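You operate a simulated robot arm through the tools that you are given. There is no shell and no other tool. Be economical: measure what you need, move in short steps, check, and stop when the job is done.

You are at the controls of a simulated robot arm. One attempt, no reset.

Task
Unlock and open the door by the bench, stand the black case on the high shelf, switch the lamp on.
Fine: leave the door open. Set down upright: what you pick out.
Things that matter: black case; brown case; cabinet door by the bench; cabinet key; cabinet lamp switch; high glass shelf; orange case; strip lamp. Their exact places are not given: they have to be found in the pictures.

Only the result counts: the job must be done as asked and must still hold three seconds after the hand-in. Knocking over, shifting, dropping, spilling or breaking anything else fails it.

Robot
A 6-joint arm with a two-finger parallel gripper on a trunk, on a base that drives. Base frame: it is fixed to the floor where the robot stands at the start and does not move with it; the origin is under the middle of the robot, x ahead of it, y to its left, z up. Readings come in mm, degrees, newtons and seconds.
With the tool pointing down near the work surface it reaches from about 140 to 840 mm from the robot's upright axis, wherever it stands. Its first joint turns from -166.0 to 166.0 degrees. Places, roughly: black case, brown case, orange case [-250, 1250, 750]; cabinet door by the bench [700, -100, 700]; cabinet key [600, 0, 600]; cabinet lamp switch [500, 500, 700]; high glass shelf [700, 100, 800]; strip lamp [1600, -1100, 0]. Payload 3.91 kg.
Tool frame: the origin (TCP) lies between the finger pads and is the grasp point; the fingertips stand 30 mm ahead of it; z points along the fingers, y is the line along which they close. Largest opening 110 mm; finger width 20, thickness 10; the body of the gripper, 48 by 112 mm, starts 55 mm behind the TCP.
Orientation is that of the tool frame in the base frame, as a unit quaternion [x, y, z, w]. With the fingers straight down and closing along the base's y, the tool's x points along the base's -x, its y along +y and its z along -z.

Tools
- The arm moves only by the tool arm_command. Its argument "rows" is a list of rows, each a list of 7 numbers: the turn, a rotation vector about the tool's x, y, z in degrees, then the shift along the tool's x, y, z in mm, then the closure, from 0 (fully open) to 1 (shut). In form: [[rx, ry, rz, dx, dy, dz, gripper], ...]. A call has 1 to 10 rows; each row is the pose to reach, as a shift and turn from the pose commanded when the call began, along the tool's axes at that moment. Rows are played at 5 a second. More than 50 mm and 8.6 degrees between two rows, or a gripper value outside its range, and nothing of the call is played. Where a pose cannot be reached the arm comes as near as it can. A force on the tool above 90 N (or 10 N above the force at the start of the call, whichever is more), or a blocked arm, ends the call early, and 0.2 s more pass. The fingers move at their own pace (about 108 mm/s each) and stop on an object; they squeeze with about 25 N. The grip force told is the motor's: it shows also when the fingers shut on nothing. Time passes only in rows, and 0.2 s behind the last, so rows that repeat a pose let the fingers close. It gives the time, the measured TCP pose, the force on the tool (base axes), the opening and the grip force at its end, in the units of the frame above (readings bear some noise), with the torque about the TCP (base axes, N m) and any sound that the robot's microphone picked up.
- Cameras (640 x 400 px; columns grow to the right, rows downward): "scene" is now at [-105.9, 44.2, 1491.8]; the picture's right is [0.56, -0.83, 0.00], its down [-0.63, -0.43, -0.65] and it looks along [0.53, 0.37, -0.76] (base axes); focal length 214 px, centre (320, 200). "wrist" rides on the gripper at [77, 7, -115] in the tool frame; the picture's right is [-0.09, 1.00, 0.00], its down [-0.80, -0.07, -0.59] and it looks along [-0.59, -0.05, 0.80] (tool axes); focal length 270 px, centre (320, 200).
- get_image(camera): a new picture of that camera. It takes no simulated time.
- slide_trunk(by): slides the trunk up (or, below 0, down) by that many mm; the arm and the scene camera ride with it, the base frame stays. It gives what a move gives, with no picture.
- roll_base(legs): drives the robot by 1 to 6 legs, each [ahead, left, turn to the left] in mm, mm and degrees, along the robot's own axes; the way and the turn of a leg run together, so that a leg with both is an arc; at most 1500 mm and 180 degrees a leg. The arm and the cameras ride along, it lands a little off, and it stops where it bumps. It gives what a move gives.
- pan_tilt(pan, tilt): turns the head with the scene camera to pan (to the left, within 86 degrees either way) and tilt (down, from -29 to 69), counted from straight ahead of the robot. It gives what a move gives.
- pixel_to_xyz(camera, pixels): for up to 12 pixels [column, row] of the newest picture of that camera ("zoom" is the newest enlarged one), the place [x, y, z] in the base frame of the surface seen there, good to about 3 mm. It takes no simulated time.
- inspect(camera, box): a new picture of the part [left, top, right, bottom] of that camera's present view, enlarged. It takes no simulated time.
- job_done(): hands the job in; it is judged then, once.

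Go step by step. Measure first, check grasps and placings, and put right what went wrong. The budget is 80 turns and 68 pictures, counting those below and the enlarged ones. Unless the task says otherwise, let go and move clear before handing in, and close with one line.

The tools are called after ">>>" as a command line: name --pt "numbers of a row" for each row, then --argument value for the rest, lists and objects as JSON in quotes. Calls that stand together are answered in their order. arm_command: Moves the arm, as the interface text tells. Its arguments: {"type":"object","properties":{"rows":{"type":"array"}},"required":["rows"]} The other tools are called the same way: slide_trunk (by) slides the trunk up or down; roll_base (legs) drives the base; pan_tilt (pan, tilt) turns the head that bears the scene camera; get_image (camera) takes a picture; pixel_to_xyz (camera, pixels) gives the place of the surface under pixels of a picture; inspect (camera, box) takes an enlarged picture of a part of a camera's view; job_done () hands the job in.

At the start:

```text
time: 0.0
tcp_pos: [318.7, 164.7, 1068.0]
ee_rot: [0.0, 1.0, 0.0, 0.0]
wrist_force: [0.7, 0.0, -0.5]
wrist_torque: [0.03, -0.01, 0.0]
gripper_width: 110.2
gripper_force: 0.1
trunk travel left (down, up): [-450.0, 90.0]
robot x, y, heading: [-0.0, 0.7, -0.1]
head pan, tilt: [34.3, 49.6]
```

scene: 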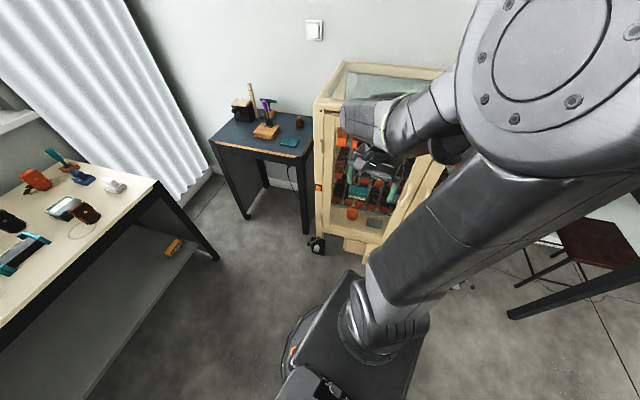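
wrist: 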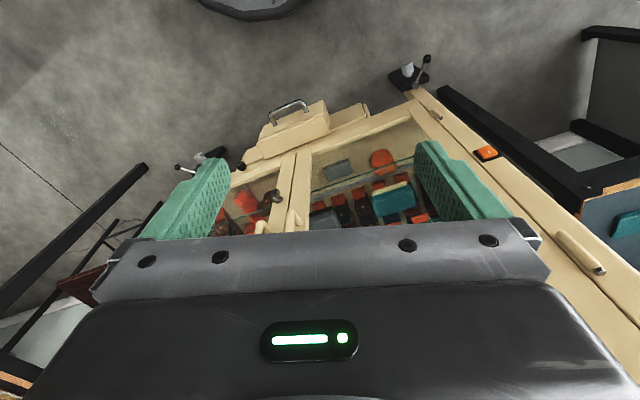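

The scene shows a glass cabinet at about (370,150), a side table with things at (265,125), and a bench on the left with cases. I'll enlarge the cabinet and the bench first.

>>> inspect --camera "scene" --box '[200, 50, 460, 270]'

>>> inspect --camera "scene" --box '[0, 130, 200, 290]'

>>> inspect --camera "wrist" --box '[160, 60, 640, 300]'

```text
1.82 times, centred on (330, 160) of scene
```

zoom: 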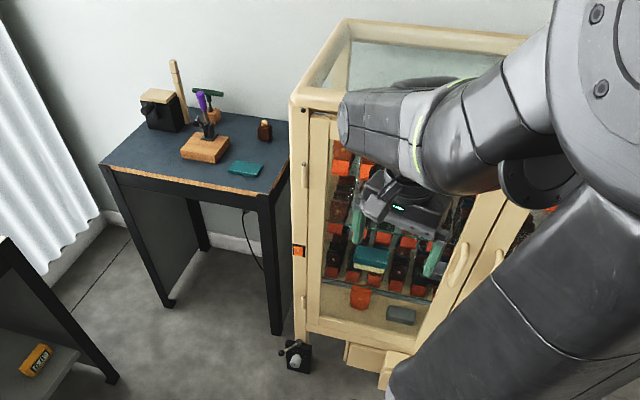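

```text
2.50 times, centred on (100, 210) of scene
```

zoom: 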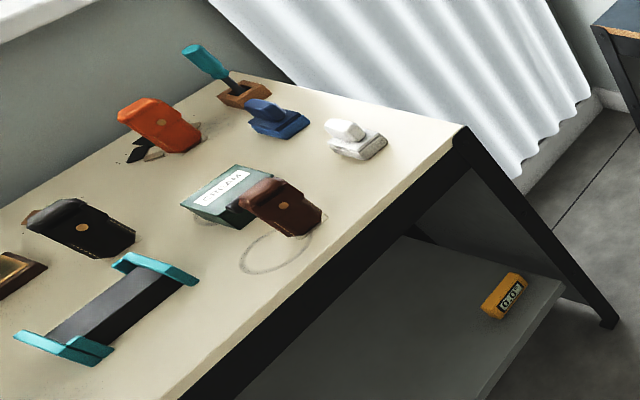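

```text
1.33 times, centred on (400, 180) of wrist
```

zoom: 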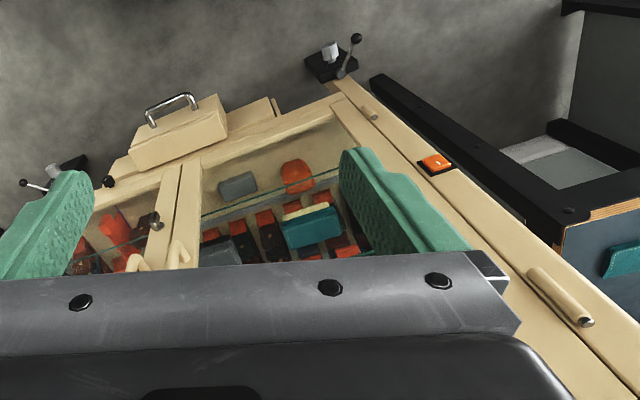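

The cabinet has two doors; the orange switch is on its left post, and a key may be at zoom (155,220). I'll measure the cabinet points.

>>> pixel_to_xyz --camera "zoom" --pixels '[[155, 220], [138, 262], [178, 252], [436, 162], [335, 98], [560, 300], [188, 180], [95, 208], [180, 130], [325, 65], [345, 175], [160, 190]]'

>>> pan_tilt --pan -30 --tilt 45

>>> get_image --camera "scene"

```text
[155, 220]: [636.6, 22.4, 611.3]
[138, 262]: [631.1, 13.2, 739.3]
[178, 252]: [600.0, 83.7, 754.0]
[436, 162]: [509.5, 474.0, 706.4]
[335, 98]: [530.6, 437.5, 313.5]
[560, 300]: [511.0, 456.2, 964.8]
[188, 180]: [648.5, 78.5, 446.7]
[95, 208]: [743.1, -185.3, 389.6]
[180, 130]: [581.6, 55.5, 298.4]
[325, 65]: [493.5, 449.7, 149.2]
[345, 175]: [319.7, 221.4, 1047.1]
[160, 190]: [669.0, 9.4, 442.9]
```

```text
time: 1.4
tcp_pos: [319.2, 164.2, 1067.4]
ee_rot: [0.0, 1.0, 0.0, 0.0]
wrist_force: [-0.1, -0.6, 0.6]
wrist_torque: [-0.01, -0.02, 0.01]
gripper_width: 110.0
gripper_force: 0.1
trunk travel left (down, up): [-450.0, 90.0]
robot x, y, heading: [2.2, 1.2, -0.2]
head pan, tilt: [-30.0, 45.0]
```

```text
62 pictures are left
```

scene: 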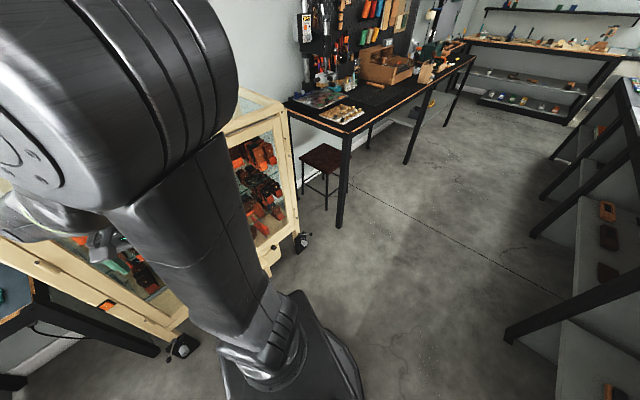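

The door with the key, at about (637,22,611), is the right leaf, next to the workbench. The cabinet front is turned about 19°. I'll square the robot to it and back off a little for room.

>>> roll_base --legs '[[0, 0, 19], [-150, 0, 0]]'

>>> pan_tilt --pan -25 --tilt 40

>>> get_image --camera "scene"

>>> get_image --camera "wrist"

```text
time: 3.8
tcp_pos: [103.0, 208.6, 1068.2]
ee_rot: [-0.166, 0.986, 0.0, 0.0]
wrist_force: [0.5, -0.5, -0.2]
wrist_torque: [0.04, -0.03, -0.02]
gripper_width: 110.2
gripper_force: 0.1
trunk travel left (down, up): [-450.0, 90.0]
robot x, y, heading: [-142.9, -52.2, 19.2]
head pan, tilt: [-30.0, 45.0]
```

```text
time: 4.5
tcp_pos: [103.2, 207.7, 1067.3]
ee_rot: [-0.166, 0.986, 0.001, 0.0]
wrist_force: [-0.7, 0.3, -0.2]
wrist_torque: [0.0, 0.0, 0.02]
gripper_width: 110.0
gripper_force: 0.0
trunk travel left (down, up): [-450.0, 90.0]
robot x, y, heading: [-144.8, -50.7, 19.1]
head pan, tilt: [-25.0, 40.0]
```

```text
61 pictures are left
```

scene: 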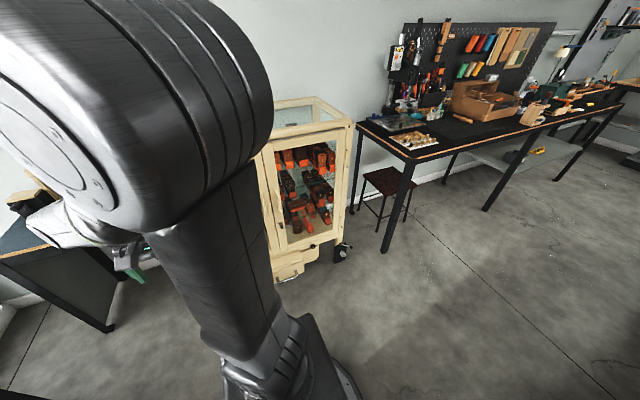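

```text
60 pictures are left
```

wrist: 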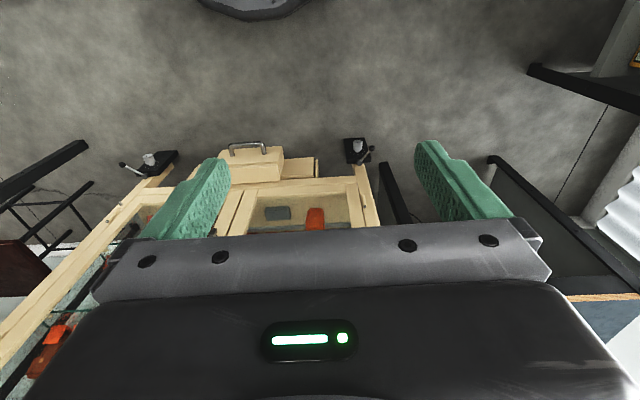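

I need to know which face of the cabinet is which, so I'll measure points on the frame in the scene picture.

>>> pixel_to_xyz --camera "scene" --pixels '[[354, 127], [335, 232], [275, 258], [262, 165], [345, 130], [280, 102], [318, 96], [343, 250], [290, 276], [360, 150], [305, 187], [285, 180]]'

>>> inspect --camera "scene" --box '[230, 80, 390, 290]'

```text
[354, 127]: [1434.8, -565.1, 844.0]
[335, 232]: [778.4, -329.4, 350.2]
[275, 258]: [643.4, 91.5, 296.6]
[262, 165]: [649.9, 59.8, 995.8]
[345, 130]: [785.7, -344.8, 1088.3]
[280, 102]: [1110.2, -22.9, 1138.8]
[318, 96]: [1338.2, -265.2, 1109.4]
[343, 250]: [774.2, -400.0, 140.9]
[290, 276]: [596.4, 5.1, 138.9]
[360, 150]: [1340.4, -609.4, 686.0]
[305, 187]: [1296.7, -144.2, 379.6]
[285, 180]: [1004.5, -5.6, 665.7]
```

```text
1.90 times, centred on (310, 185) of scene
```

zoom: 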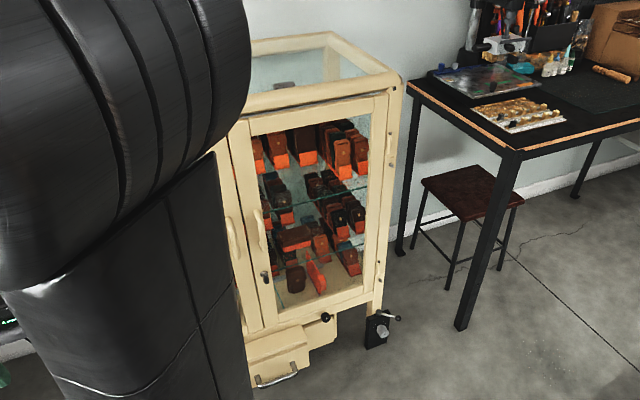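

The right-hand door (zoom 250–390, hinges on the right) has its handle with the key below it at about (265,275). I'll swing the tool to horizontal, facing the door, and bring it in front of the key.

>>> arm_command --pt "0 -8.4 0 -10 -30 20 0" --pt "0 -16.8 0 -20 -60 40 0" --pt "0 -25.2 0 -30 -90 60 0" --pt "0 -33.6 0 -40 -120 80 0" --pt "0 -42 0 -50 -150 100 0" --pt "0 -50.4 0 -60 -180 120 0" --pt "0 -58.8 0 -70 -210 140 0" --pt "0 -67.2 0 -80 -240 160 0" --pt "0 -75.6 0 -90 -270 180 0" --pt "0 -84 0 -100 -300 200 0"

>>> get_image --camera "wrist"

```text
time: 6.7
tcp_pos: [296.1, -42.6, 866.7]
ee_rot: [-0.124, 0.733, 0.111, 0.659]
wrist_force: [-0.2, 0.1, -1.9]
wrist_torque: [0.06, -0.13, -0.03]
gripper_width: 109.9
gripper_force: 0.0
out of reach, approached as far as the arm can: row 4, 5, 6, 7
trunk travel left (down, up): [-450.0, 90.0]
robot x, y, heading: [-146.0, -49.7, 19.2]
head pan, tilt: [-25.0, 40.0]
```

```text
58 pictures are left
```

wrist: 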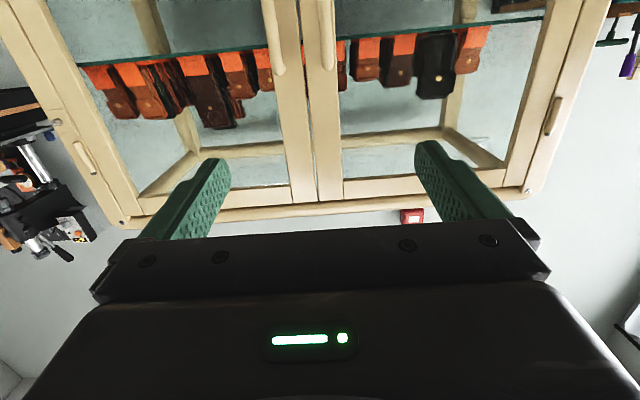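

This horizontal pose gives an upside-down view. I'll roll the tool 180° so the camera sits on top and looks down at the key.

>>> arm_command --pt "0 -6 0 0 0 0 0" --pt "0 0 8.5 0 0 0 0" --pt "0 0 17 0 0 0 0" --pt "0 0 25.5 0 0 0 0" --pt "0 0 34 0 0 0 0" --pt "0 0 42.5 0 0 0 0" --pt "0 0 51 0 0 0 0" --pt "0 0 59.5 0 0 0 0" --pt "0 0 68 0 0 0 0" --pt "0 0 76.5 0 0 0 0"

>>> arm_command --pt "0 0 8.5 0 0 0 0" --pt "0 0 17 0 0 0 0" --pt "0 0 25.5 0 0 0 0" --pt "0 0 34 0 0 0 0" --pt "0 0 42.5 0 0 0 0" --pt "0 0 51 0 0 0 0" --pt "0 0 59.5 0 0 0 0" --pt "0 0 68 0 0 0 0" --pt "0 0 76.5 0 0 0 0" --pt "0 0 85 0 0 0 0"

```text
refused: row 2 steps farther than a row can; nothing moved
```

```text
time: 8.8
tcp_pos: [295.1, -43.2, 866.9]
ee_rot: [0.405, 0.623, 0.529, 0.41]
wrist_force: [0.0, -1.0, 0.4]
wrist_torque: [-0.01, 0.01, 0.0]
gripper_width: 110.0
gripper_force: 0.0
trunk travel left (down, up): [-450.0, 90.0]
robot x, y, heading: [-144.1, -49.4, 19.2]
head pan, tilt: [-25.0, 40.0]
```

The roll is going through; I'll continue the second half.

>>> arm_command --pt "0 0 8.5 0 0 0 0" --pt "0 0 17 0 0 0 0" --pt "0 0 25.5 0 0 0 0" --pt "0 0 34 0 0 0 0" --pt "0 0 42.5 0 0 0 0" --pt "0 0 51 0 0 0 0" --pt "0 0 59.5 0 0 0 0" --pt "0 0 68 0 0 0 0" --pt "0 0 76.5 0 0 0 0" --pt "0 0 85 0 0 0 0"

>>> arm_command --pt "0 0 5 0 0 0 0" --pt "0 0 10 0 0 0 0"

>>> arm_command --pt "0 3 0 0 0 0 0" --pt "0 6 0 0 0 0 0"

>>> get_image --camera "wrist"

```text
time: 11.1
tcp_pos: [297.4, -42.6, 866.6]
ee_rot: [0.72, 0.185, 0.667, -0.054]
wrist_force: [-0.1, 0.6, -0.3]
wrist_torque: [0.0, -0.04, -0.01]
gripper_width: 109.8
gripper_force: 0.0
trunk travel left (down, up): [-450.0, 90.0]
robot x, y, heading: [-146.5, -50.4, 19.0]
head pan, tilt: [-25.0, 40.0]
```

```text
time: 11.7
tcp_pos: [295.1, -43.1, 867.2]
ee_rot: [0.733, 0.122, 0.659, -0.111]
wrist_force: [0.8, -0.6, 0.0]
wrist_torque: [0.02, -0.01, 0.0]
gripper_width: 109.7
gripper_force: 0.1
trunk travel left (down, up): [-450.0, 90.0]
robot x, y, heading: [-147.5, -49.7, 19.1]
head pan, tilt: [-25.0, 40.0]
```

```text
time: 12.2
tcp_pos: [310.2, -54.3, 873.2]
ee_rot: [0.699, 0.118, 0.696, -0.118]
wrist_force: [-0.1, 0.2, 0.7]
wrist_torque: [0.0, -0.02, 0.01]
gripper_width: 109.7
gripper_force: 0.1
out of reach, approached as far as the arm can: row 1, 2
trunk travel left (down, up): [-450.0, 90.0]
robot x, y, heading: [-145.7, -52.5, 19.3]
head pan, tilt: [-25.0, 40.0]
```

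```text
57 pictures are left
```

wrist: 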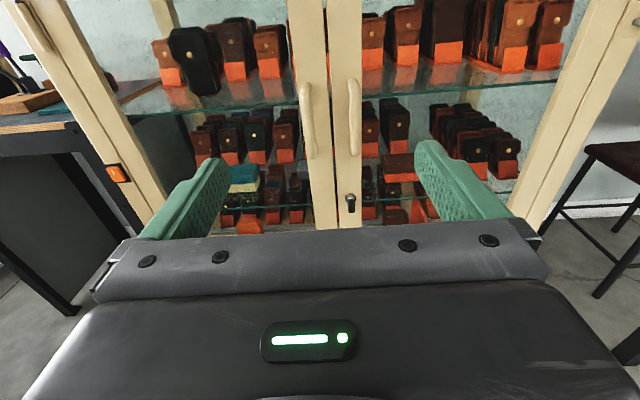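

Now the view is upright: the key is at (350,203) and the door's handle at (354,115). I'll zoom in on the key and on the shelf.

>>> inspect --camera "wrist" --box '[310, 60, 400, 230]'

>>> pixel_to_xyz --camera "zoom" --pixels '[[280, 320], [290, 345], [280, 310]]'

>>> pixel_to_xyz --camera "wrist" --pixels '[[350, 198], [350, 209], [347, 90], [352, 80], [358, 150], [356, 115], [335, 200], [420, 68], [500, 78], [115, 175], [160, 100], [540, 75]]'

```text
2.35 times, centred on (355, 145) of wrist
```

zoom: 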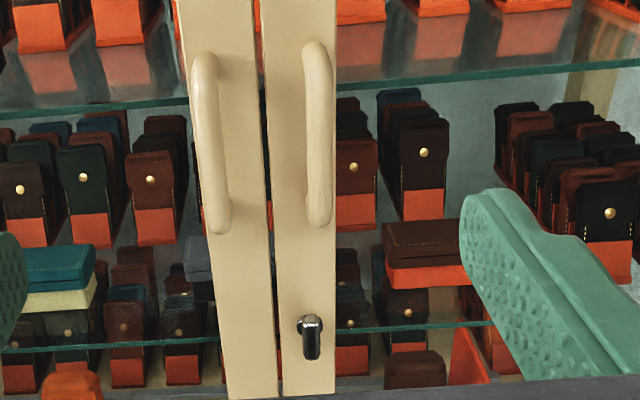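

```text
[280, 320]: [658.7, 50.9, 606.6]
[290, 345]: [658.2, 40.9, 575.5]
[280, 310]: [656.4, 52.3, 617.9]
```

```text
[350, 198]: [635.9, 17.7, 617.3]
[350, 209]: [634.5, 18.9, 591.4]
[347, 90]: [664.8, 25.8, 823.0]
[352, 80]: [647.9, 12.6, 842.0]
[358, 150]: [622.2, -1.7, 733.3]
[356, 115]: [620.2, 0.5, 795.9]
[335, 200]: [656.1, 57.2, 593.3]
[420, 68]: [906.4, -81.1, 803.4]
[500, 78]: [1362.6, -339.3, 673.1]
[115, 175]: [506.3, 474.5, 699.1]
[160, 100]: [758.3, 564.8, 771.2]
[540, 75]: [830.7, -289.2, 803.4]
```

The key bow hangs vertically at about (635,18,603), sticking out about 32 mm from the door. I'll lower the trunk, roll ahead 100 mm and shift right to line up with it.

>>> slide_trunk --by -265

>>> roll_base --legs '[[100, 0, 0]]'

>>> arm_command --pt "0 0 0 0 20 0 0.3" --pt "0 0 0 0 38 0 0.6" --pt "0 0 0 0 38 0 0.6"

>>> get_image --camera "wrist"

```text
time: 15.0
tcp_pos: [310.2, -54.4, 607.9]
ee_rot: [0.699, 0.118, 0.696, -0.118]
wrist_force: [-0.1, -0.2, 0.3]
wrist_torque: [-0.01, 0.02, 0.01]
gripper_width: 110.0
gripper_force: 0.1
trunk travel left (down, up): [-185.0, 355.0]
robot x, y, heading: [-138.8, -49.8, 19.2]
head pan, tilt: [-25.0, 40.0]
```

```text
time: 16.1
tcp_pos: [405.2, -20.5, 607.5]
ee_rot: [0.699, 0.118, 0.696, -0.118]
wrist_force: [0.5, -1.2, 0.1]
wrist_torque: [0.02, -0.02, 0.0]
gripper_width: 110.0
gripper_force: 0.0
trunk travel left (down, up): [-185.0, 355.0]
robot x, y, heading: [-49.5, -19.1, 19.2]
head pan, tilt: [-25.0, 40.0]
```

```text
time: 16.9
tcp_pos: [417.0, -56.9, 609.1]
ee_rot: [0.698, 0.119, 0.696, -0.118]
wrist_force: [-0.9, -0.2, 0.0]
wrist_torque: [0.03, 0.02, 0.0]
gripper_width: 44.3
gripper_force: 0.1
trunk travel left (down, up): [-185.0, 355.0]
robot x, y, heading: [-51.3, -20.2, 19.1]
head pan, tilt: [-25.0, 40.0]
```

```text
55 pictures are left
```

wrist: 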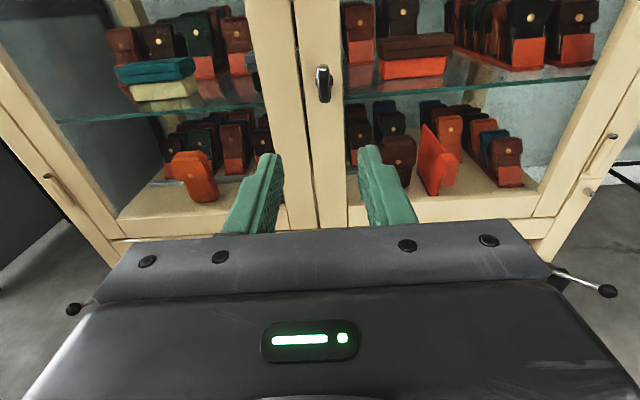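

>>> inspect --camera "wrist" --box '[292, 55, 356, 115]'

>>> pixel_to_xyz --camera "wrist" --pixels '[[322, 70], [322, 80], [322, 90], [323, 98], [326, 68], [310, 90], [336, 90]]'

```text
6.67 times, centred on (324, 85) of wrist
```

zoom: 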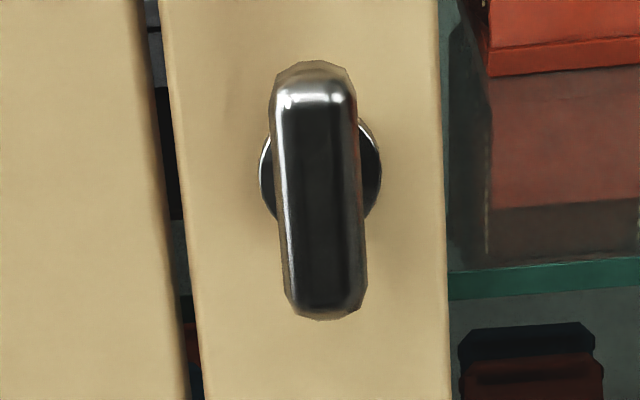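

```text
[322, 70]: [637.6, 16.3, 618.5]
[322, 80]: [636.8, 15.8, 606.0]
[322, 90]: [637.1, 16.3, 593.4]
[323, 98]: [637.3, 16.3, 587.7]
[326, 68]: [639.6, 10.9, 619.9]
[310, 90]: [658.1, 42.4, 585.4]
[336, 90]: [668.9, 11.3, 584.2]
```

The key is a vertical bar centred at (637,16,604). I'll advance with the fingers around it.

>>> arm_command --pt "0 0 0 -2 1 45 0.6" --pt "0 0 0 -5 2 90 0.6" --pt "0 0 0 -5 3 135 0.6" --pt "0 0 0 -5 3 180 0.6"

>>> get_image --camera "wrist"

```text
time: 17.9
tcp_pos: [530.2, -5.9, 577.7]
ee_rot: [0.688, 0.153, 0.703, -0.093]
wrist_force: [0.5, -0.8, -0.2]
wrist_torque: [-0.01, -0.01, 0.03]
gripper_width: 43.8
gripper_force: 0.1
out of reach, approached as far as the arm can: row 2, 3, 4
trunk travel left (down, up): [-185.0, 355.0]
robot x, y, heading: [-52.1, -19.2, 19.1]
head pan, tilt: [-25.0, 40.0]
```

```text
53 pictures are left
```

wrist: 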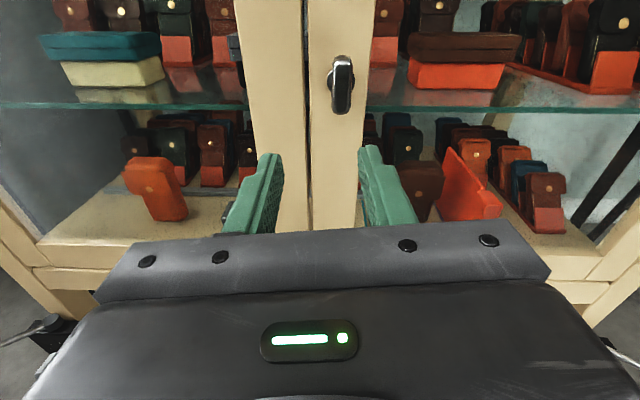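

The arm ran out of reach at this distance. I'll back off, straighten the tool, and drive the base 160 mm closer.

>>> arm_command --pt "-0.5 0 2.5 10 5 -30 0.6" --pt "-1 0 5 20 10 -60 0.6" --pt "-1 0 5 27 15 -90 0.6"

>>> roll_base --legs '[[160, 0, 0]]'

>>> get_image --camera "wrist"

```text
time: 18.7
tcp_pos: [451.6, -47.0, 603.9]
ee_rot: [0.695, 0.116, 0.7, -0.117]
wrist_force: [0.3, -0.5, 0.1]
wrist_torque: [0.01, 0.0, -0.01]
gripper_width: 44.0
gripper_force: 0.1
out of reach, approached as far as the arm can: row 2
trunk travel left (down, up): [-185.0, 355.0]
robot x, y, heading: [-49.6, -17.0, 19.3]
head pan, tilt: [-25.0, 40.0]
```

```text
time: 20.1
tcp_pos: [605.9, 4.3, 605.2]
ee_rot: [0.695, 0.115, 0.7, -0.117]
wrist_force: [0.3, 0.4, -0.3]
wrist_torque: [0.0, 0.03, -0.03]
gripper_width: 44.2
gripper_force: 0.2
trunk travel left (down, up): [-185.0, 355.0]
robot x, y, heading: [103.9, 31.7, 19.0]
head pan, tilt: [-25.0, 40.0]
```

```text
52 pictures are left
```

wrist: 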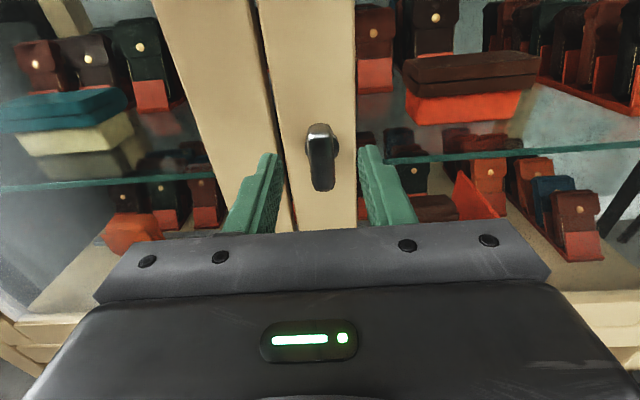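

The fingers are lined up with the key (322,160) between them. I'll advance 27 mm and close.

>>> arm_command --pt "0 0 0 0 0 14 0.6" --pt "0 0 0 0 0 27 0.6" --pt "0 0 0 0 0 27 1" --pt "0 0 0 0 0 27 1" --pt "0 0 0 0 0 27 1"

>>> get_image --camera "wrist"

```text
time: 21.3
tcp_pos: [628.3, 11.7, 602.1]
ee_rot: [0.693, 0.117, 0.702, -0.113]
wrist_force: [6.8, -10.4, 2.4]
wrist_torque: [-0.03, -0.15, -0.5]
gripper_width: 23.6
gripper_force: 45.3
out of reach, approached as far as the arm can: row 2, 3, 4, 5
trunk travel left (down, up): [-185.0, 355.0]
robot x, y, heading: [103.0, 34.5, 18.8]
head pan, tilt: [-25.0, 40.0]
```

```text
51 pictures are left
```

wrist: 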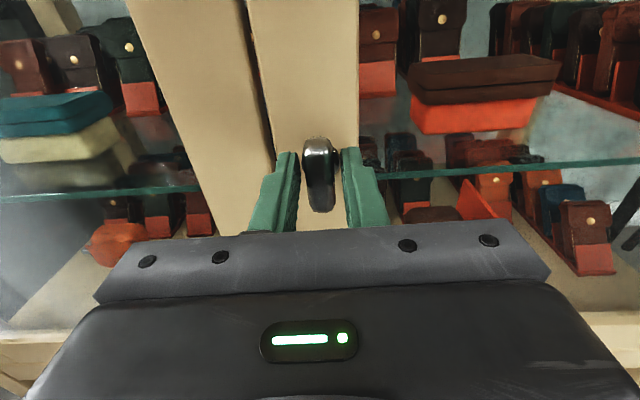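

The opening of 23.6 mm is wider than the bar, so the fingertips seem to be pinching the round rosette behind it. I'll open, draw back about 11 mm and grip the bar itself.

>>> arm_command --pt "0 0 0 0 0 0 0.6" --pt "0 0 0 2 0 -11 0.6" --pt "0 0 0 2 0 -11 1" --pt "0 0 0 2 0 -11 1" --pt "0 0 0 2 0 -11 1"

>>> inspect --camera "wrist" --box '[240, 120, 400, 240]'

```text
time: 22.5
tcp_pos: [618.9, 9.2, 604.7]
ee_rot: [0.695, 0.116, 0.7, -0.117]
wrist_force: [5.0, -10.0, -1.4]
wrist_torque: [-0.03, -0.14, -0.68]
gripper_width: 16.0
gripper_force: 45.1
trunk travel left (down, up): [-185.0, 355.0]
robot x, y, heading: [101.4, 35.0, 19.2]
head pan, tilt: [-25.0, 40.0]
```

```text
3.33 times, centred on (320, 180) of wrist
```

zoom: 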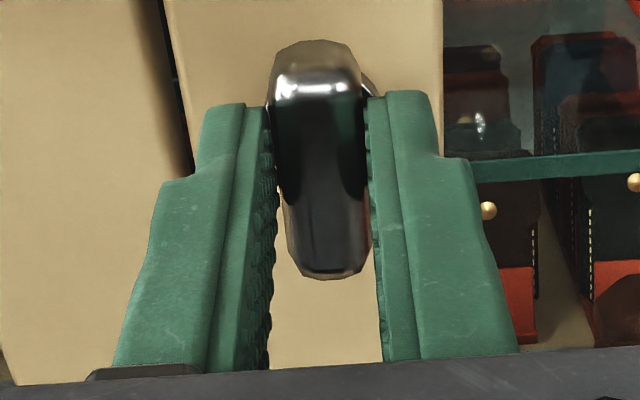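

The bar is held (16 mm). I'll try turning it clockwise in small steps and watch the torque.

>>> arm_command --pt "0 0 5 0 -1 0 1" --pt "0 0 10 0 -1 0 1" --pt "0 0 15 0 -1 0 1" --pt "0 0 20 0 -1 0 1" --pt "0 0 25 0 -1 0 1" --pt "0 0 30 0 -1 0 1"

>>> inspect --camera "wrist" --box '[240, 120, 400, 240]'

```text
time: 23.8
tcp_pos: [539.4, 45.9, 602.4]
ee_rot: [0.664, 0.063, 0.676, -0.313]
wrist_force: [-0.2, -0.1, 0.7]
wrist_torque: [0.01, -0.01, 0.0]
gripper_width: 0.1
gripper_force: 37.5
out of reach, approached as far as the arm can: row 1, 2, 3, 4, 5, 6
trunk travel left (down, up): [-185.0, 355.0]
robot x, y, heading: [108.3, 35.9, 19.3]
head pan, tilt: [-25.0, 40.0]
stopped in row 6: the arm was blocked; the commanded pose is now the measured one
```

```text
3.33 times, centred on (320, 180) of wrist
```

zoom: 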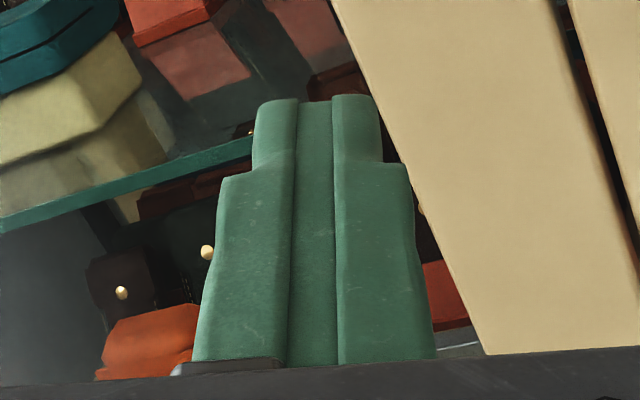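

Clockwise turned out to be beyond the wrist's roll limit after my flip: the fingers slipped off and sit empty at 0.1 mm. I'll back off and roll the tool back by about 200°, so that the wrist has room both ways.

>>> arm_command --pt "0 0 -8.4 0 0 -10 0.6" --pt "0 0 -16.8 0 0 -20 0.6" --pt "0 0 -25.2 0 0 -30 0.6" --pt "0 0 -33.6 0 0 -30 0.6" --pt "0 0 -42 0 0 -30 0.6" --pt "0 0 -50.4 0 0 -30 0.6" --pt "0 0 -58.8 0 0 -30 0.6" --pt "0 0 -67.2 0 0 -30 0.6" --pt "0 0 -75.6 0 0 -30 0.6" --pt "0 0 -84 0 0 -30 0.6"

>>> arm_command --pt "0 0 -8.4 0 0 0 0.6" --pt "0 0 -16.8 0 0 0 0.6" --pt "0 0 -25.2 0 0 0 0.6" --pt "0 0 -33.6 0 0 0 0.6" --pt "0 0 -42 0 0 0 0.6" --pt "0 0 -50.4 0 0 0 0.6" --pt "0 0 -58.8 0 0 0 0.6" --pt "0 0 -67.2 0 0 0 0.6" --pt "0 0 -75.6 0 0 0 0.6" --pt "0 0 -84 0 0 0 0.6"

>>> arm_command --pt "0 0 -8.4 0 0 0 0.6" --pt "0 0 -16.8 0 0 0 0.6" --pt "0 0 -25.2 0 0 0 0.6" --pt "0 0 -32 0 0 0 0.6"

```text
time: 24.7
tcp_pos: [525.3, 79.0, 609.0]
ee_rot: [0.593, 0.275, 0.733, -0.19]
wrist_force: [-0.7, -0.6, 0.9]
wrist_torque: [0.0, -0.03, 0.0]
gripper_width: 44.2
gripper_force: 0.1
trunk travel left (down, up): [-185.0, 355.0]
robot x, y, heading: [106.7, 37.9, 19.0]
head pan, tilt: [-25.0, 40.0]
stopped in row 4: the arm was blocked; the commanded pose is now the measured one
```

```text
time: 26.9
tcp_pos: [527.0, 78.1, 607.6]
ee_rot: [0.257, 0.601, 0.671, 0.35]
wrist_force: [-0.8, -0.4, 0.0]
wrist_torque: [0.03, -0.01, 0.02]
gripper_width: 43.8
gripper_force: 0.0
trunk travel left (down, up): [-185.0, 355.0]
robot x, y, heading: [103.8, 37.1, 19.2]
head pan, tilt: [-25.0, 40.0]
```

```text
time: 27.9
tcp_pos: [526.2, 77.9, 609.3]
ee_rot: [0.082, 0.649, 0.547, 0.523]
wrist_force: [0.3, 0.3, 0.1]
wrist_torque: [0.0, 0.01, -0.01]
gripper_width: 43.9
gripper_force: 0.1
trunk travel left (down, up): [-185.0, 355.0]
robot x, y, heading: [103.7, 34.1, 18.8]
head pan, tilt: [-25.0, 40.0]
```

The tool is partly rolled. I'll finish the roll while backing off, then correct the yaw and pitch.

>>> arm_command --pt "0 0 -8.4 0 0 -15 0.6" --pt "0 0 -16.8 0 0 -30 0.6" --pt "0 0 -25.2 0 0 -45 0.6" --pt "0 0 -33.6 0 0 -60 0.6" --pt "0 0 -42 0 0 -75 0.6" --pt "0 0 -50.4 0 0 -75 0.6" --pt "0 0 -54 0 0 -75 0.6"

>>> arm_command --pt "7 2.7 0 0 -15 0 0.6" --pt "14 5.4 0 0 -30 0 0.6" --pt "20 8 0 0 -45 0 0.6"

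>>> get_image --camera "wrist"

```text
time: 28.6
tcp_pos: [502.4, 116.1, 613.7]
ee_rot: [-0.11, 0.635, 0.499, 0.58]
wrist_force: [-0.3, -0.8, -0.1]
wrist_torque: [-0.03, -0.02, -0.02]
gripper_width: 44.3
gripper_force: 0.1
trunk travel left (down, up): [-185.0, 355.0]
robot x, y, heading: [104.9, 34.8, 19.1]
head pan, tilt: [-25.0, 40.0]
stopped in row 3: the arm was blocked; the commanded pose is now the measured one
```

```text
time: 29.4
tcp_pos: [533.4, 93.4, 587.7]
ee_rot: [-0.038, 0.753, 0.372, 0.541]
wrist_force: [-0.5, -0.1, 0.0]
wrist_torque: [0.01, -0.01, 0.01]
gripper_width: 44.0
gripper_force: 0.1
trunk travel left (down, up): [-185.0, 355.0]
robot x, y, heading: [105.4, 34.8, 18.6]
head pan, tilt: [-25.0, 40.0]
```

```text
48 pictures are left
```

wrist: 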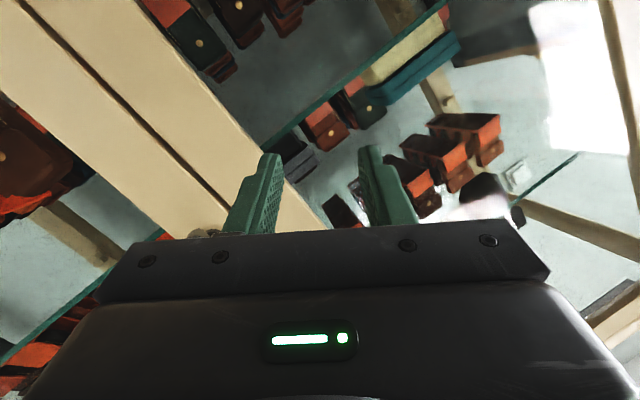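

The arm is folded too tightly this close in. I'll back the base 150 mm, then level and centre the tool in one corrected move.

>>> roll_base --legs '[[-150, 0, 0]]'

>>> arm_command --pt "3.12 -2.54 -6 -15 -18 0 0.6" --pt "6.24 -5.08 -12 -29 -36 1 0.6" --pt "9.36 -7.62 -18 -44 -53 1 0.6" --pt "12.48 -10.16 -24 -58 -71 2 0.6" --pt "15.6 -12.7 -30 -73 -89 2.5 0.6"

>>> get_image --camera "wrist"

>>> get_image --camera "scene"

```text
time: 30.8
tcp_pos: [395.6, 44.7, 587.3]
ee_rot: [-0.037, 0.753, 0.371, 0.543]
wrist_force: [0.2, 0.0, -0.2]
wrist_torque: [0.02, -0.01, 0.01]
gripper_width: 44.1
gripper_force: 0.1
trunk travel left (down, up): [-185.0, 355.0]
robot x, y, heading: [-39.1, -14.1, 19.0]
head pan, tilt: [-25.0, 40.0]
```

```text
time: 32.0
tcp_pos: [468.5, -42.6, 603.2]
ee_rot: [-0.116, 0.696, 0.115, 0.699]
wrist_force: [0.1, -0.2, 0.2]
wrist_torque: [0.0, -0.02, 0.0]
gripper_width: 43.8
gripper_force: 0.1
trunk travel left (down, up): [-185.0, 355.0]
robot x, y, heading: [-35.5, -11.4, 19.0]
head pan, tilt: [-25.0, 40.0]
```

```text
47 pictures are left
```

wrist: 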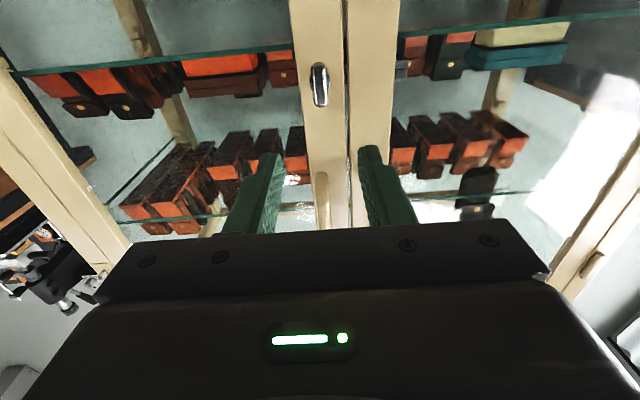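

```text
46 pictures are left
```

scene: 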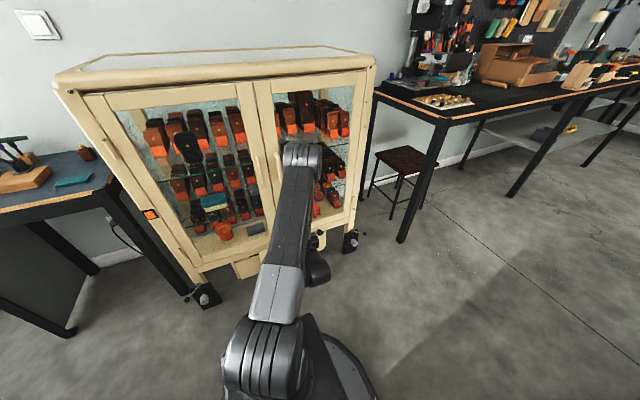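

The tool is now level and lined up with the key at (320,85). I'll advance 159 mm and grip the bar.

>>> arm_command --pt "0 0 0 0 0 40 0.6" --pt "0 0 0 0 0 80 0.6" --pt "0 0 0 0 0 120 0.6" --pt "0 0 0 0 0 158 0.6" --pt "0 0 0 0 0 158 0.6"

>>> get_image --camera "wrist"

```text
time: 33.2
tcp_pos: [617.3, 9.0, 600.5]
ee_rot: [-0.117, 0.697, 0.117, 0.698]
wrist_force: [-0.8, 0.4, 0.0]
wrist_torque: [0.03, -0.03, -0.01]
gripper_width: 44.1
gripper_force: 0.0
trunk travel left (down, up): [-185.0, 355.0]
robot x, y, heading: [-33.7, -10.0, 19.1]
head pan, tilt: [-25.0, 40.0]
```

```text
45 pictures are left
```

wrist: 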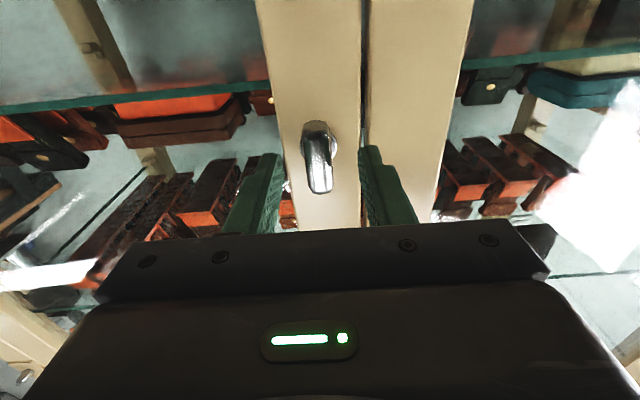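

No reach trouble now. I'll grip and try turning gently clockwise by 20°.

>>> arm_command --pt "0 0 0 -5 0 0 0.6" --pt "0 0 0 -5 0 0 1" --pt "0 0 0 -5 0 0 1" --pt "0 0 0 -5 0 0 1"

>>> arm_command --pt "0 0 4 0 0 0 1" --pt "0 0 8 0 0 0 1" --pt "0 0 12 0 0 0 1" --pt "0 0 16 0 0 0 1" --pt "0 0 20 0 0 0 1"

>>> inspect --camera "wrist" --box '[220, 90, 420, 240]'

```text
time: 34.2
tcp_pos: [618.5, 7.9, 608.0]
ee_rot: [-0.116, 0.697, 0.116, 0.698]
wrist_force: [3.8, -3.0, 3.9]
wrist_torque: [-0.1, 0.17, -0.51]
gripper_width: 15.6
gripper_force: 44.9
trunk travel left (down, up): [-185.0, 355.0]
robot x, y, heading: [-37.8, -18.1, 18.9]
head pan, tilt: [-25.0, 40.0]
```

```text
time: 35.4
tcp_pos: [616.6, 8.5, 609.3]
ee_rot: [0.008, 0.706, 0.235, 0.668]
wrist_force: [4.9, -6.9, 3.1]
wrist_torque: [-1.57, -0.6, -0.58]
gripper_width: 23.1
gripper_force: 45.0
trunk travel left (down, up): [-185.0, 355.0]
robot x, y, heading: [-36.1, -10.8, 18.8]
head pan, tilt: [-25.0, 40.0]
```

```text
2.67 times, centred on (320, 165) of wrist
```

zoom: 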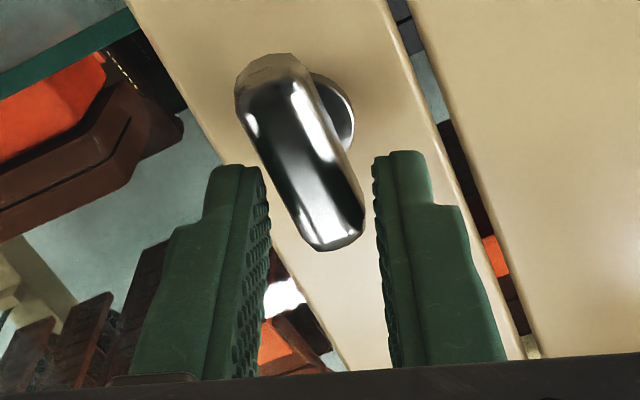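

Clockwise the key resisted: the torque was −1.6 N m and the fingers were forced open to 23 mm. So I'll return and turn counter-clockwise.

>>> arm_command --pt "0 0 -7 0 0 0 1" --pt "0 0 -14 0 0 0 1" --pt "0 0 -20 0 0 0 1" --pt "0 0 -20 0 0 0 1"

>>> arm_command --pt "0 0 -5 0 0 0 1" --pt "0 0 -10 0 0 0 1" --pt "0 0 -15 0 0 0 1" --pt "0 0 -20 0 0 0 1" --pt "0 0 -25 0 0 0 1"

>>> inspect --camera "wrist" --box '[220, 90, 420, 240]'

```text
time: 36.4
tcp_pos: [617.3, 9.1, 607.7]
ee_rot: [-0.116, 0.698, 0.116, 0.697]
wrist_force: [-1.9, -4.0, -0.4]
wrist_torque: [-0.4, 1.09, -0.47]
gripper_width: 15.9
gripper_force: 45.1
trunk travel left (down, up): [-185.0, 355.0]
robot x, y, heading: [-35.0, -14.7, 19.1]
head pan, tilt: [-25.0, 40.0]
```

```text
time: 37.6
tcp_pos: [616.5, 11.6, 607.6]
ee_rot: [-0.266, 0.655, -0.036, 0.706]
wrist_force: [-14.4, 17.2, -11.2]
wrist_torque: [-0.1, 0.9, -0.2]
gripper_width: 15.6
gripper_force: 44.9
trunk travel left (down, up): [-185.0, 355.0]
robot x, y, heading: [-32.9, -12.0, 19.1]
head pan, tilt: [-25.0, 40.0]
```

```text
2.67 times, centred on (320, 165) of wrist
```

zoom: 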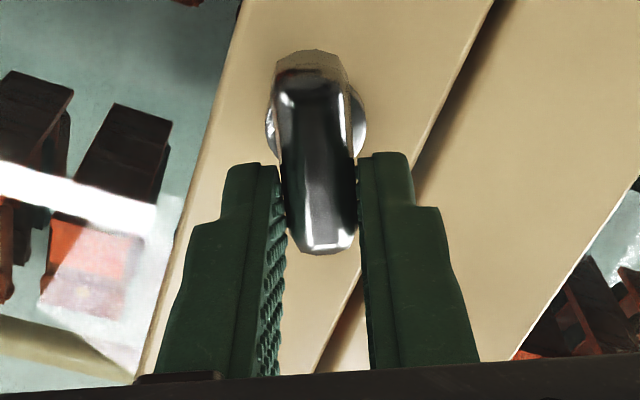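

The key turns counter-clockwise with the grip (opening steady at 15.6 mm). I'll go on, with a 2 mm correction to ease the side load.

>>> arm_command --pt "0 0 -7 2 2 0 1" --pt "0 0 -14 2 2 0 1" --pt "0 0 -21 2 2 0 1" --pt "0 0 -28 2 2 0 1" --pt "0 0 -35 2 2 0 1"

>>> arm_command --pt "0 0 -6 0 0 0 1" --pt "0 0 -12 0 0 0 1" --pt "0 0 -18 0 0 0 1" --pt "0 0 -24 0 0 0 1" --pt "0 0 -30 0 0 0 1"

>>> inspect --camera "wrist" --box '[220, 90, 420, 240]'

```text
time: 38.8
tcp_pos: [615.0, 14.3, 603.9]
ee_rot: [-0.454, 0.544, -0.246, 0.662]
wrist_force: [-26.9, 38.8, -21.5]
wrist_torque: [0.15, 0.41, 0.75]
gripper_width: 16.1
gripper_force: 44.6
trunk travel left (down, up): [-185.0, 355.0]
robot x, y, heading: [-39.5, -10.3, 19.1]
head pan, tilt: [-25.0, 40.0]
```

```text
time: 40.0
tcp_pos: [615.9, 10.6, 600.3]
ee_rot: [0.579, -0.412, 0.409, -0.573]
wrist_force: [-9.8, 28.6, -46.0]
wrist_torque: [-0.05, 0.71, 0.88]
gripper_width: 16.0
gripper_force: 45.2
trunk travel left (down, up): [-185.0, 355.0]
robot x, y, heading: [-34.5, -14.6, 18.5]
head pan, tilt: [-25.0, 40.0]
```

```text
2.67 times, centred on (320, 165) of wrist
```

zoom: 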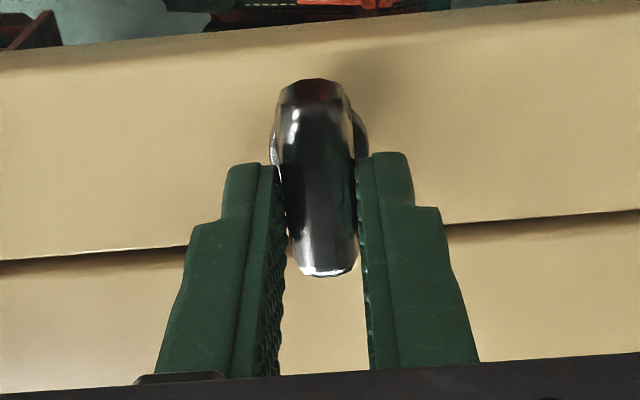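

The key is turned about 90°, but no click was reported. I'll relieve the 46 N load by moving about 4 mm down and push a few degrees more to feel the end stop.

>>> arm_command --pt "0 0 0 0 3 0 1" --pt "0 0 -3 0 5 0 1" --pt "0 0 -6 0 5 0 1" --pt "0 0 -10 0 5 0 1"

>>> inspect --camera "wrist" --box '[220, 90, 420, 240]'

```text
time: 41.0
tcp_pos: [617.8, 9.4, 600.8]
ee_rot: [0.608, -0.358, 0.461, -0.538]
wrist_force: [-3.6, 17.3, -19.5]
wrist_torque: [0.91, 1.09, 1.37]
gripper_width: 19.1
gripper_force: 45.4
trunk travel left (down, up): [-185.0, 355.0]
robot x, y, heading: [-35.4, -12.4, 19.3]
head pan, tilt: [-25.0, 40.0]
```

```text
2.67 times, centred on (320, 165) of wrist
```

zoom: 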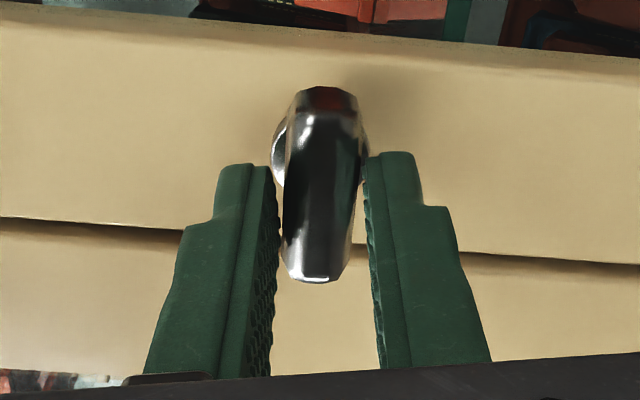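

The key is at its end stop: the fingers were being forced open past 90°. I'll release, retreat, roll the tool back and raise the trunk to handle height.

>>> arm_command --pt "0 0 5 0 0 0 1" --pt "0 0 10 0 0 0 1" --pt "0 0 10 0 0 0 0.5" --pt "0 0 10 0 0 0 0.4" --pt "0 0 10 0 0 -35 0.4" --pt "0 0 10 0 0 -70 0.4" --pt "0 0 10 0 0 -105 0.4" --pt "0 0 10 0 0 -130 0.4"

>>> arm_command --pt "0 0 8.5 0 0 0 0.4" --pt "0 0 17 0 0 0 0.4" --pt "0 0 25.5 0 0 0 0.4" --pt "0 0 34 0 0 0 0.4" --pt "0 0 42.5 0 0 0 0.4" --pt "0 0 51 0 0 0 0.4" --pt "0 0 59.5 0 0 0 0.4" --pt "0 0 68 0 0 0 0.4" --pt "0 0 76.5 0 0 0 0.4" --pt "0 0 85 0 0 0 0.4"

>>> slide_trunk --by 165

>>> get_image --camera "wrist"

```text
time: 42.8
tcp_pos: [493.9, -34.6, 600.6]
ee_rot: [-0.575, 0.41, -0.411, 0.576]
wrist_force: [0.3, 0.4, 0.5]
wrist_torque: [-0.01, 0.0, -0.03]
gripper_width: 65.9
gripper_force: 0.0
trunk travel left (down, up): [-185.0, 355.0]
robot x, y, heading: [-35.9, -15.5, 19.0]
head pan, tilt: [-25.0, 40.0]
```

```text
time: 45.0
tcp_pos: [494.5, -32.7, 601.6]
ee_rot: [-0.147, 0.691, 0.087, 0.703]
wrist_force: [0.2, 0.2, 0.4]
wrist_torque: [0.0, -0.01, 0.02]
gripper_width: 65.9
gripper_force: 0.0
trunk travel left (down, up): [-185.0, 355.0]
robot x, y, heading: [-34.7, -10.0, 19.1]
head pan, tilt: [-25.0, 40.0]
```

```text
time: 46.9
tcp_pos: [494.1, -33.7, 765.4]
ee_rot: [-0.146, 0.691, 0.086, 0.703]
wrist_force: [-1.0, 0.1, -0.7]
wrist_torque: [-0.02, 0.02, 0.0]
gripper_width: 66.1
gripper_force: 0.0
trunk travel left (down, up): [-350.0, 190.0]
robot x, y, heading: [-34.6, -10.5, 18.8]
head pan, tilt: [-25.0, 40.0]
```

```text
40 pictures are left
```

wrist: 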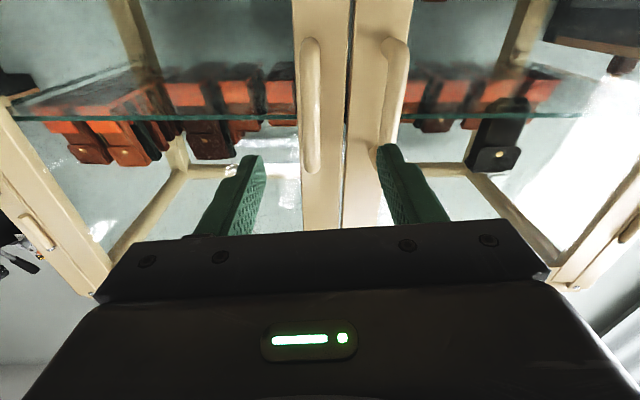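

The right door's handle is at (311,110) and the left one at (395,100). I'll measure them before gripping.

>>> pixel_to_xyz --camera "wrist" --pixels '[[310, 60], [311, 100], [311, 150], [311, 168], [306, 100], [316, 100], [398, 60], [390, 130], [347, 150], [511, 152], [70, 110], [260, 125]]'

```text
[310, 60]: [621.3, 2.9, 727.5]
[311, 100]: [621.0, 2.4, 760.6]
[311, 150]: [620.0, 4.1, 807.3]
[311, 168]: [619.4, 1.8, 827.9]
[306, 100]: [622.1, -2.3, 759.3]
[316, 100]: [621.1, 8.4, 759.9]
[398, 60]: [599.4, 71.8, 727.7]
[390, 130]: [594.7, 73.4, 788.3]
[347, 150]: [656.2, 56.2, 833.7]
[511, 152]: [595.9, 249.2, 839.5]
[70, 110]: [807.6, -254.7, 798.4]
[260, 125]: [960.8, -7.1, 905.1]
```

The right handle bar is at (621,3), z 720–830. I'll advance and grip it.

>>> arm_command --pt "0 0 5 -5 -4 34 0.5" --pt "0 0 5 -10 -7 68 0.5" --pt "0 0 5 -10 -7 102 0.5" --pt "0 0 5 -10 -7 136 0.5" --pt "0 0 5 -10 -7 136 0.5" --pt "0 0 5 -10 -7 136 1" --pt "0 0 5 -10 -7 136 1" --pt "0 0 5 -10 -7 136 1"

>>> get_image --camera "wrist"

```text
time: 48.7
tcp_pos: [626.8, 3.9, 776.1]
ee_rot: [-0.116, 0.697, 0.116, 0.698]
wrist_force: [6.3, -11.4, 1.7]
wrist_torque: [-0.16, 0.04, -0.04]
gripper_width: 18.8
gripper_force: 45.1
trunk travel left (down, up): [-350.0, 190.0]
robot x, y, heading: [-34.1, -11.4, 18.7]
head pan, tilt: [-25.0, 40.0]
```

```text
39 pictures are left
```

wrist: 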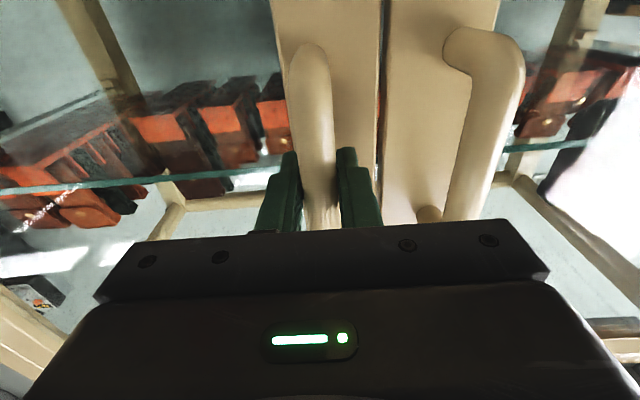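

The handle is gripped (18.8 mm). I'll pull along the hinge arc, yawing with the door, through the first 14° to check that it's unlocked.

>>> arm_command --pt "-3.5 0 0 0 -3 -22 1" --pt "-7 0 0 0 -7 -43 1" --pt "-10.5 0 0 0 -13 -65 1" --pt "-14 0 0 0 -20 -86 1"

>>> get_image --camera "scene"

```text
time: 49.7
tcp_pos: [550.6, -40.2, 775.6]
ee_rot: [-0.199, 0.678, 0.201, 0.678]
wrist_force: [5.7, -8.3, -2.7]
wrist_torque: [-0.02, 0.1, -0.29]
gripper_width: 19.0
gripper_force: 45.2
trunk travel left (down, up): [-350.0, 190.0]
robot x, y, heading: [-38.8, -13.7, 18.7]
head pan, tilt: [-25.0, 40.0]
```

```text
38 pictures are left
```

scene: 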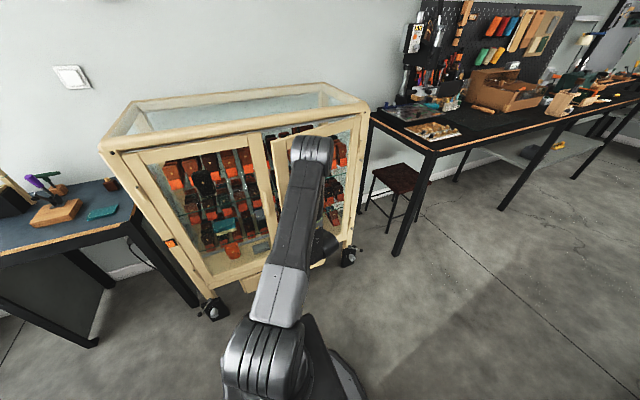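

The door is moving freely. I'll continue the same arc for another 35°.

>>> arm_command --pt "-3.5 0 0 0 -3 -22 1" --pt "-7 0 0 0 -7 -43 1" --pt "-10.5 0 0 0 -13 -65 1" --pt "-14 0 0 0 -20 -86 1" --pt "-17.5 0 0 0 -28 -107 1" --pt "-21 0 0 0 -38 -126.5 1" --pt "-24.5 0 0 0 -48 -146 1" --pt "-28 0 0 0 -60 -165 1" --pt "-31.5 0 0 0 -73 -183 1" --pt "-35 0 0 0 -87 -200 1"

>>> get_image --camera "scene"

```text
time: 51.6
tcp_pos: [433.5, -181.4, 776.4]
ee_rot: [-0.366, 0.601, 0.375, 0.603]
wrist_force: [-23.3, 10.1, 12.2]
wrist_torque: [0.96, -1.0, 0.05]
gripper_width: 18.9
gripper_force: 45.0
trunk travel left (down, up): [-350.0, 190.0]
robot x, y, heading: [-36.7, -8.5, 18.9]
head pan, tilt: [-25.0, 40.0]
stopped in row 9: the force on the tool passed its limit at 93 N (the readings are from after the stop); the commanded pose is now the measured one
```

```text
37 pictures are left
```

scene: 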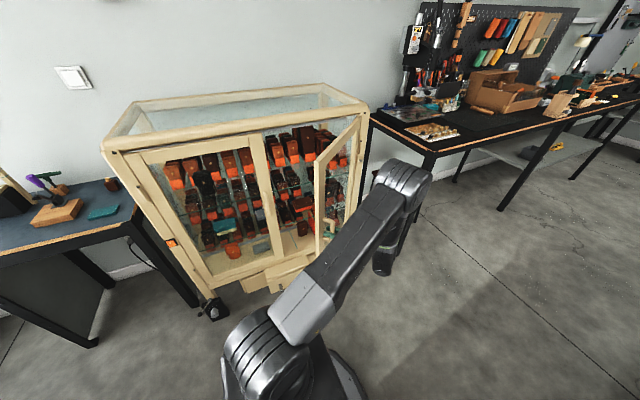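

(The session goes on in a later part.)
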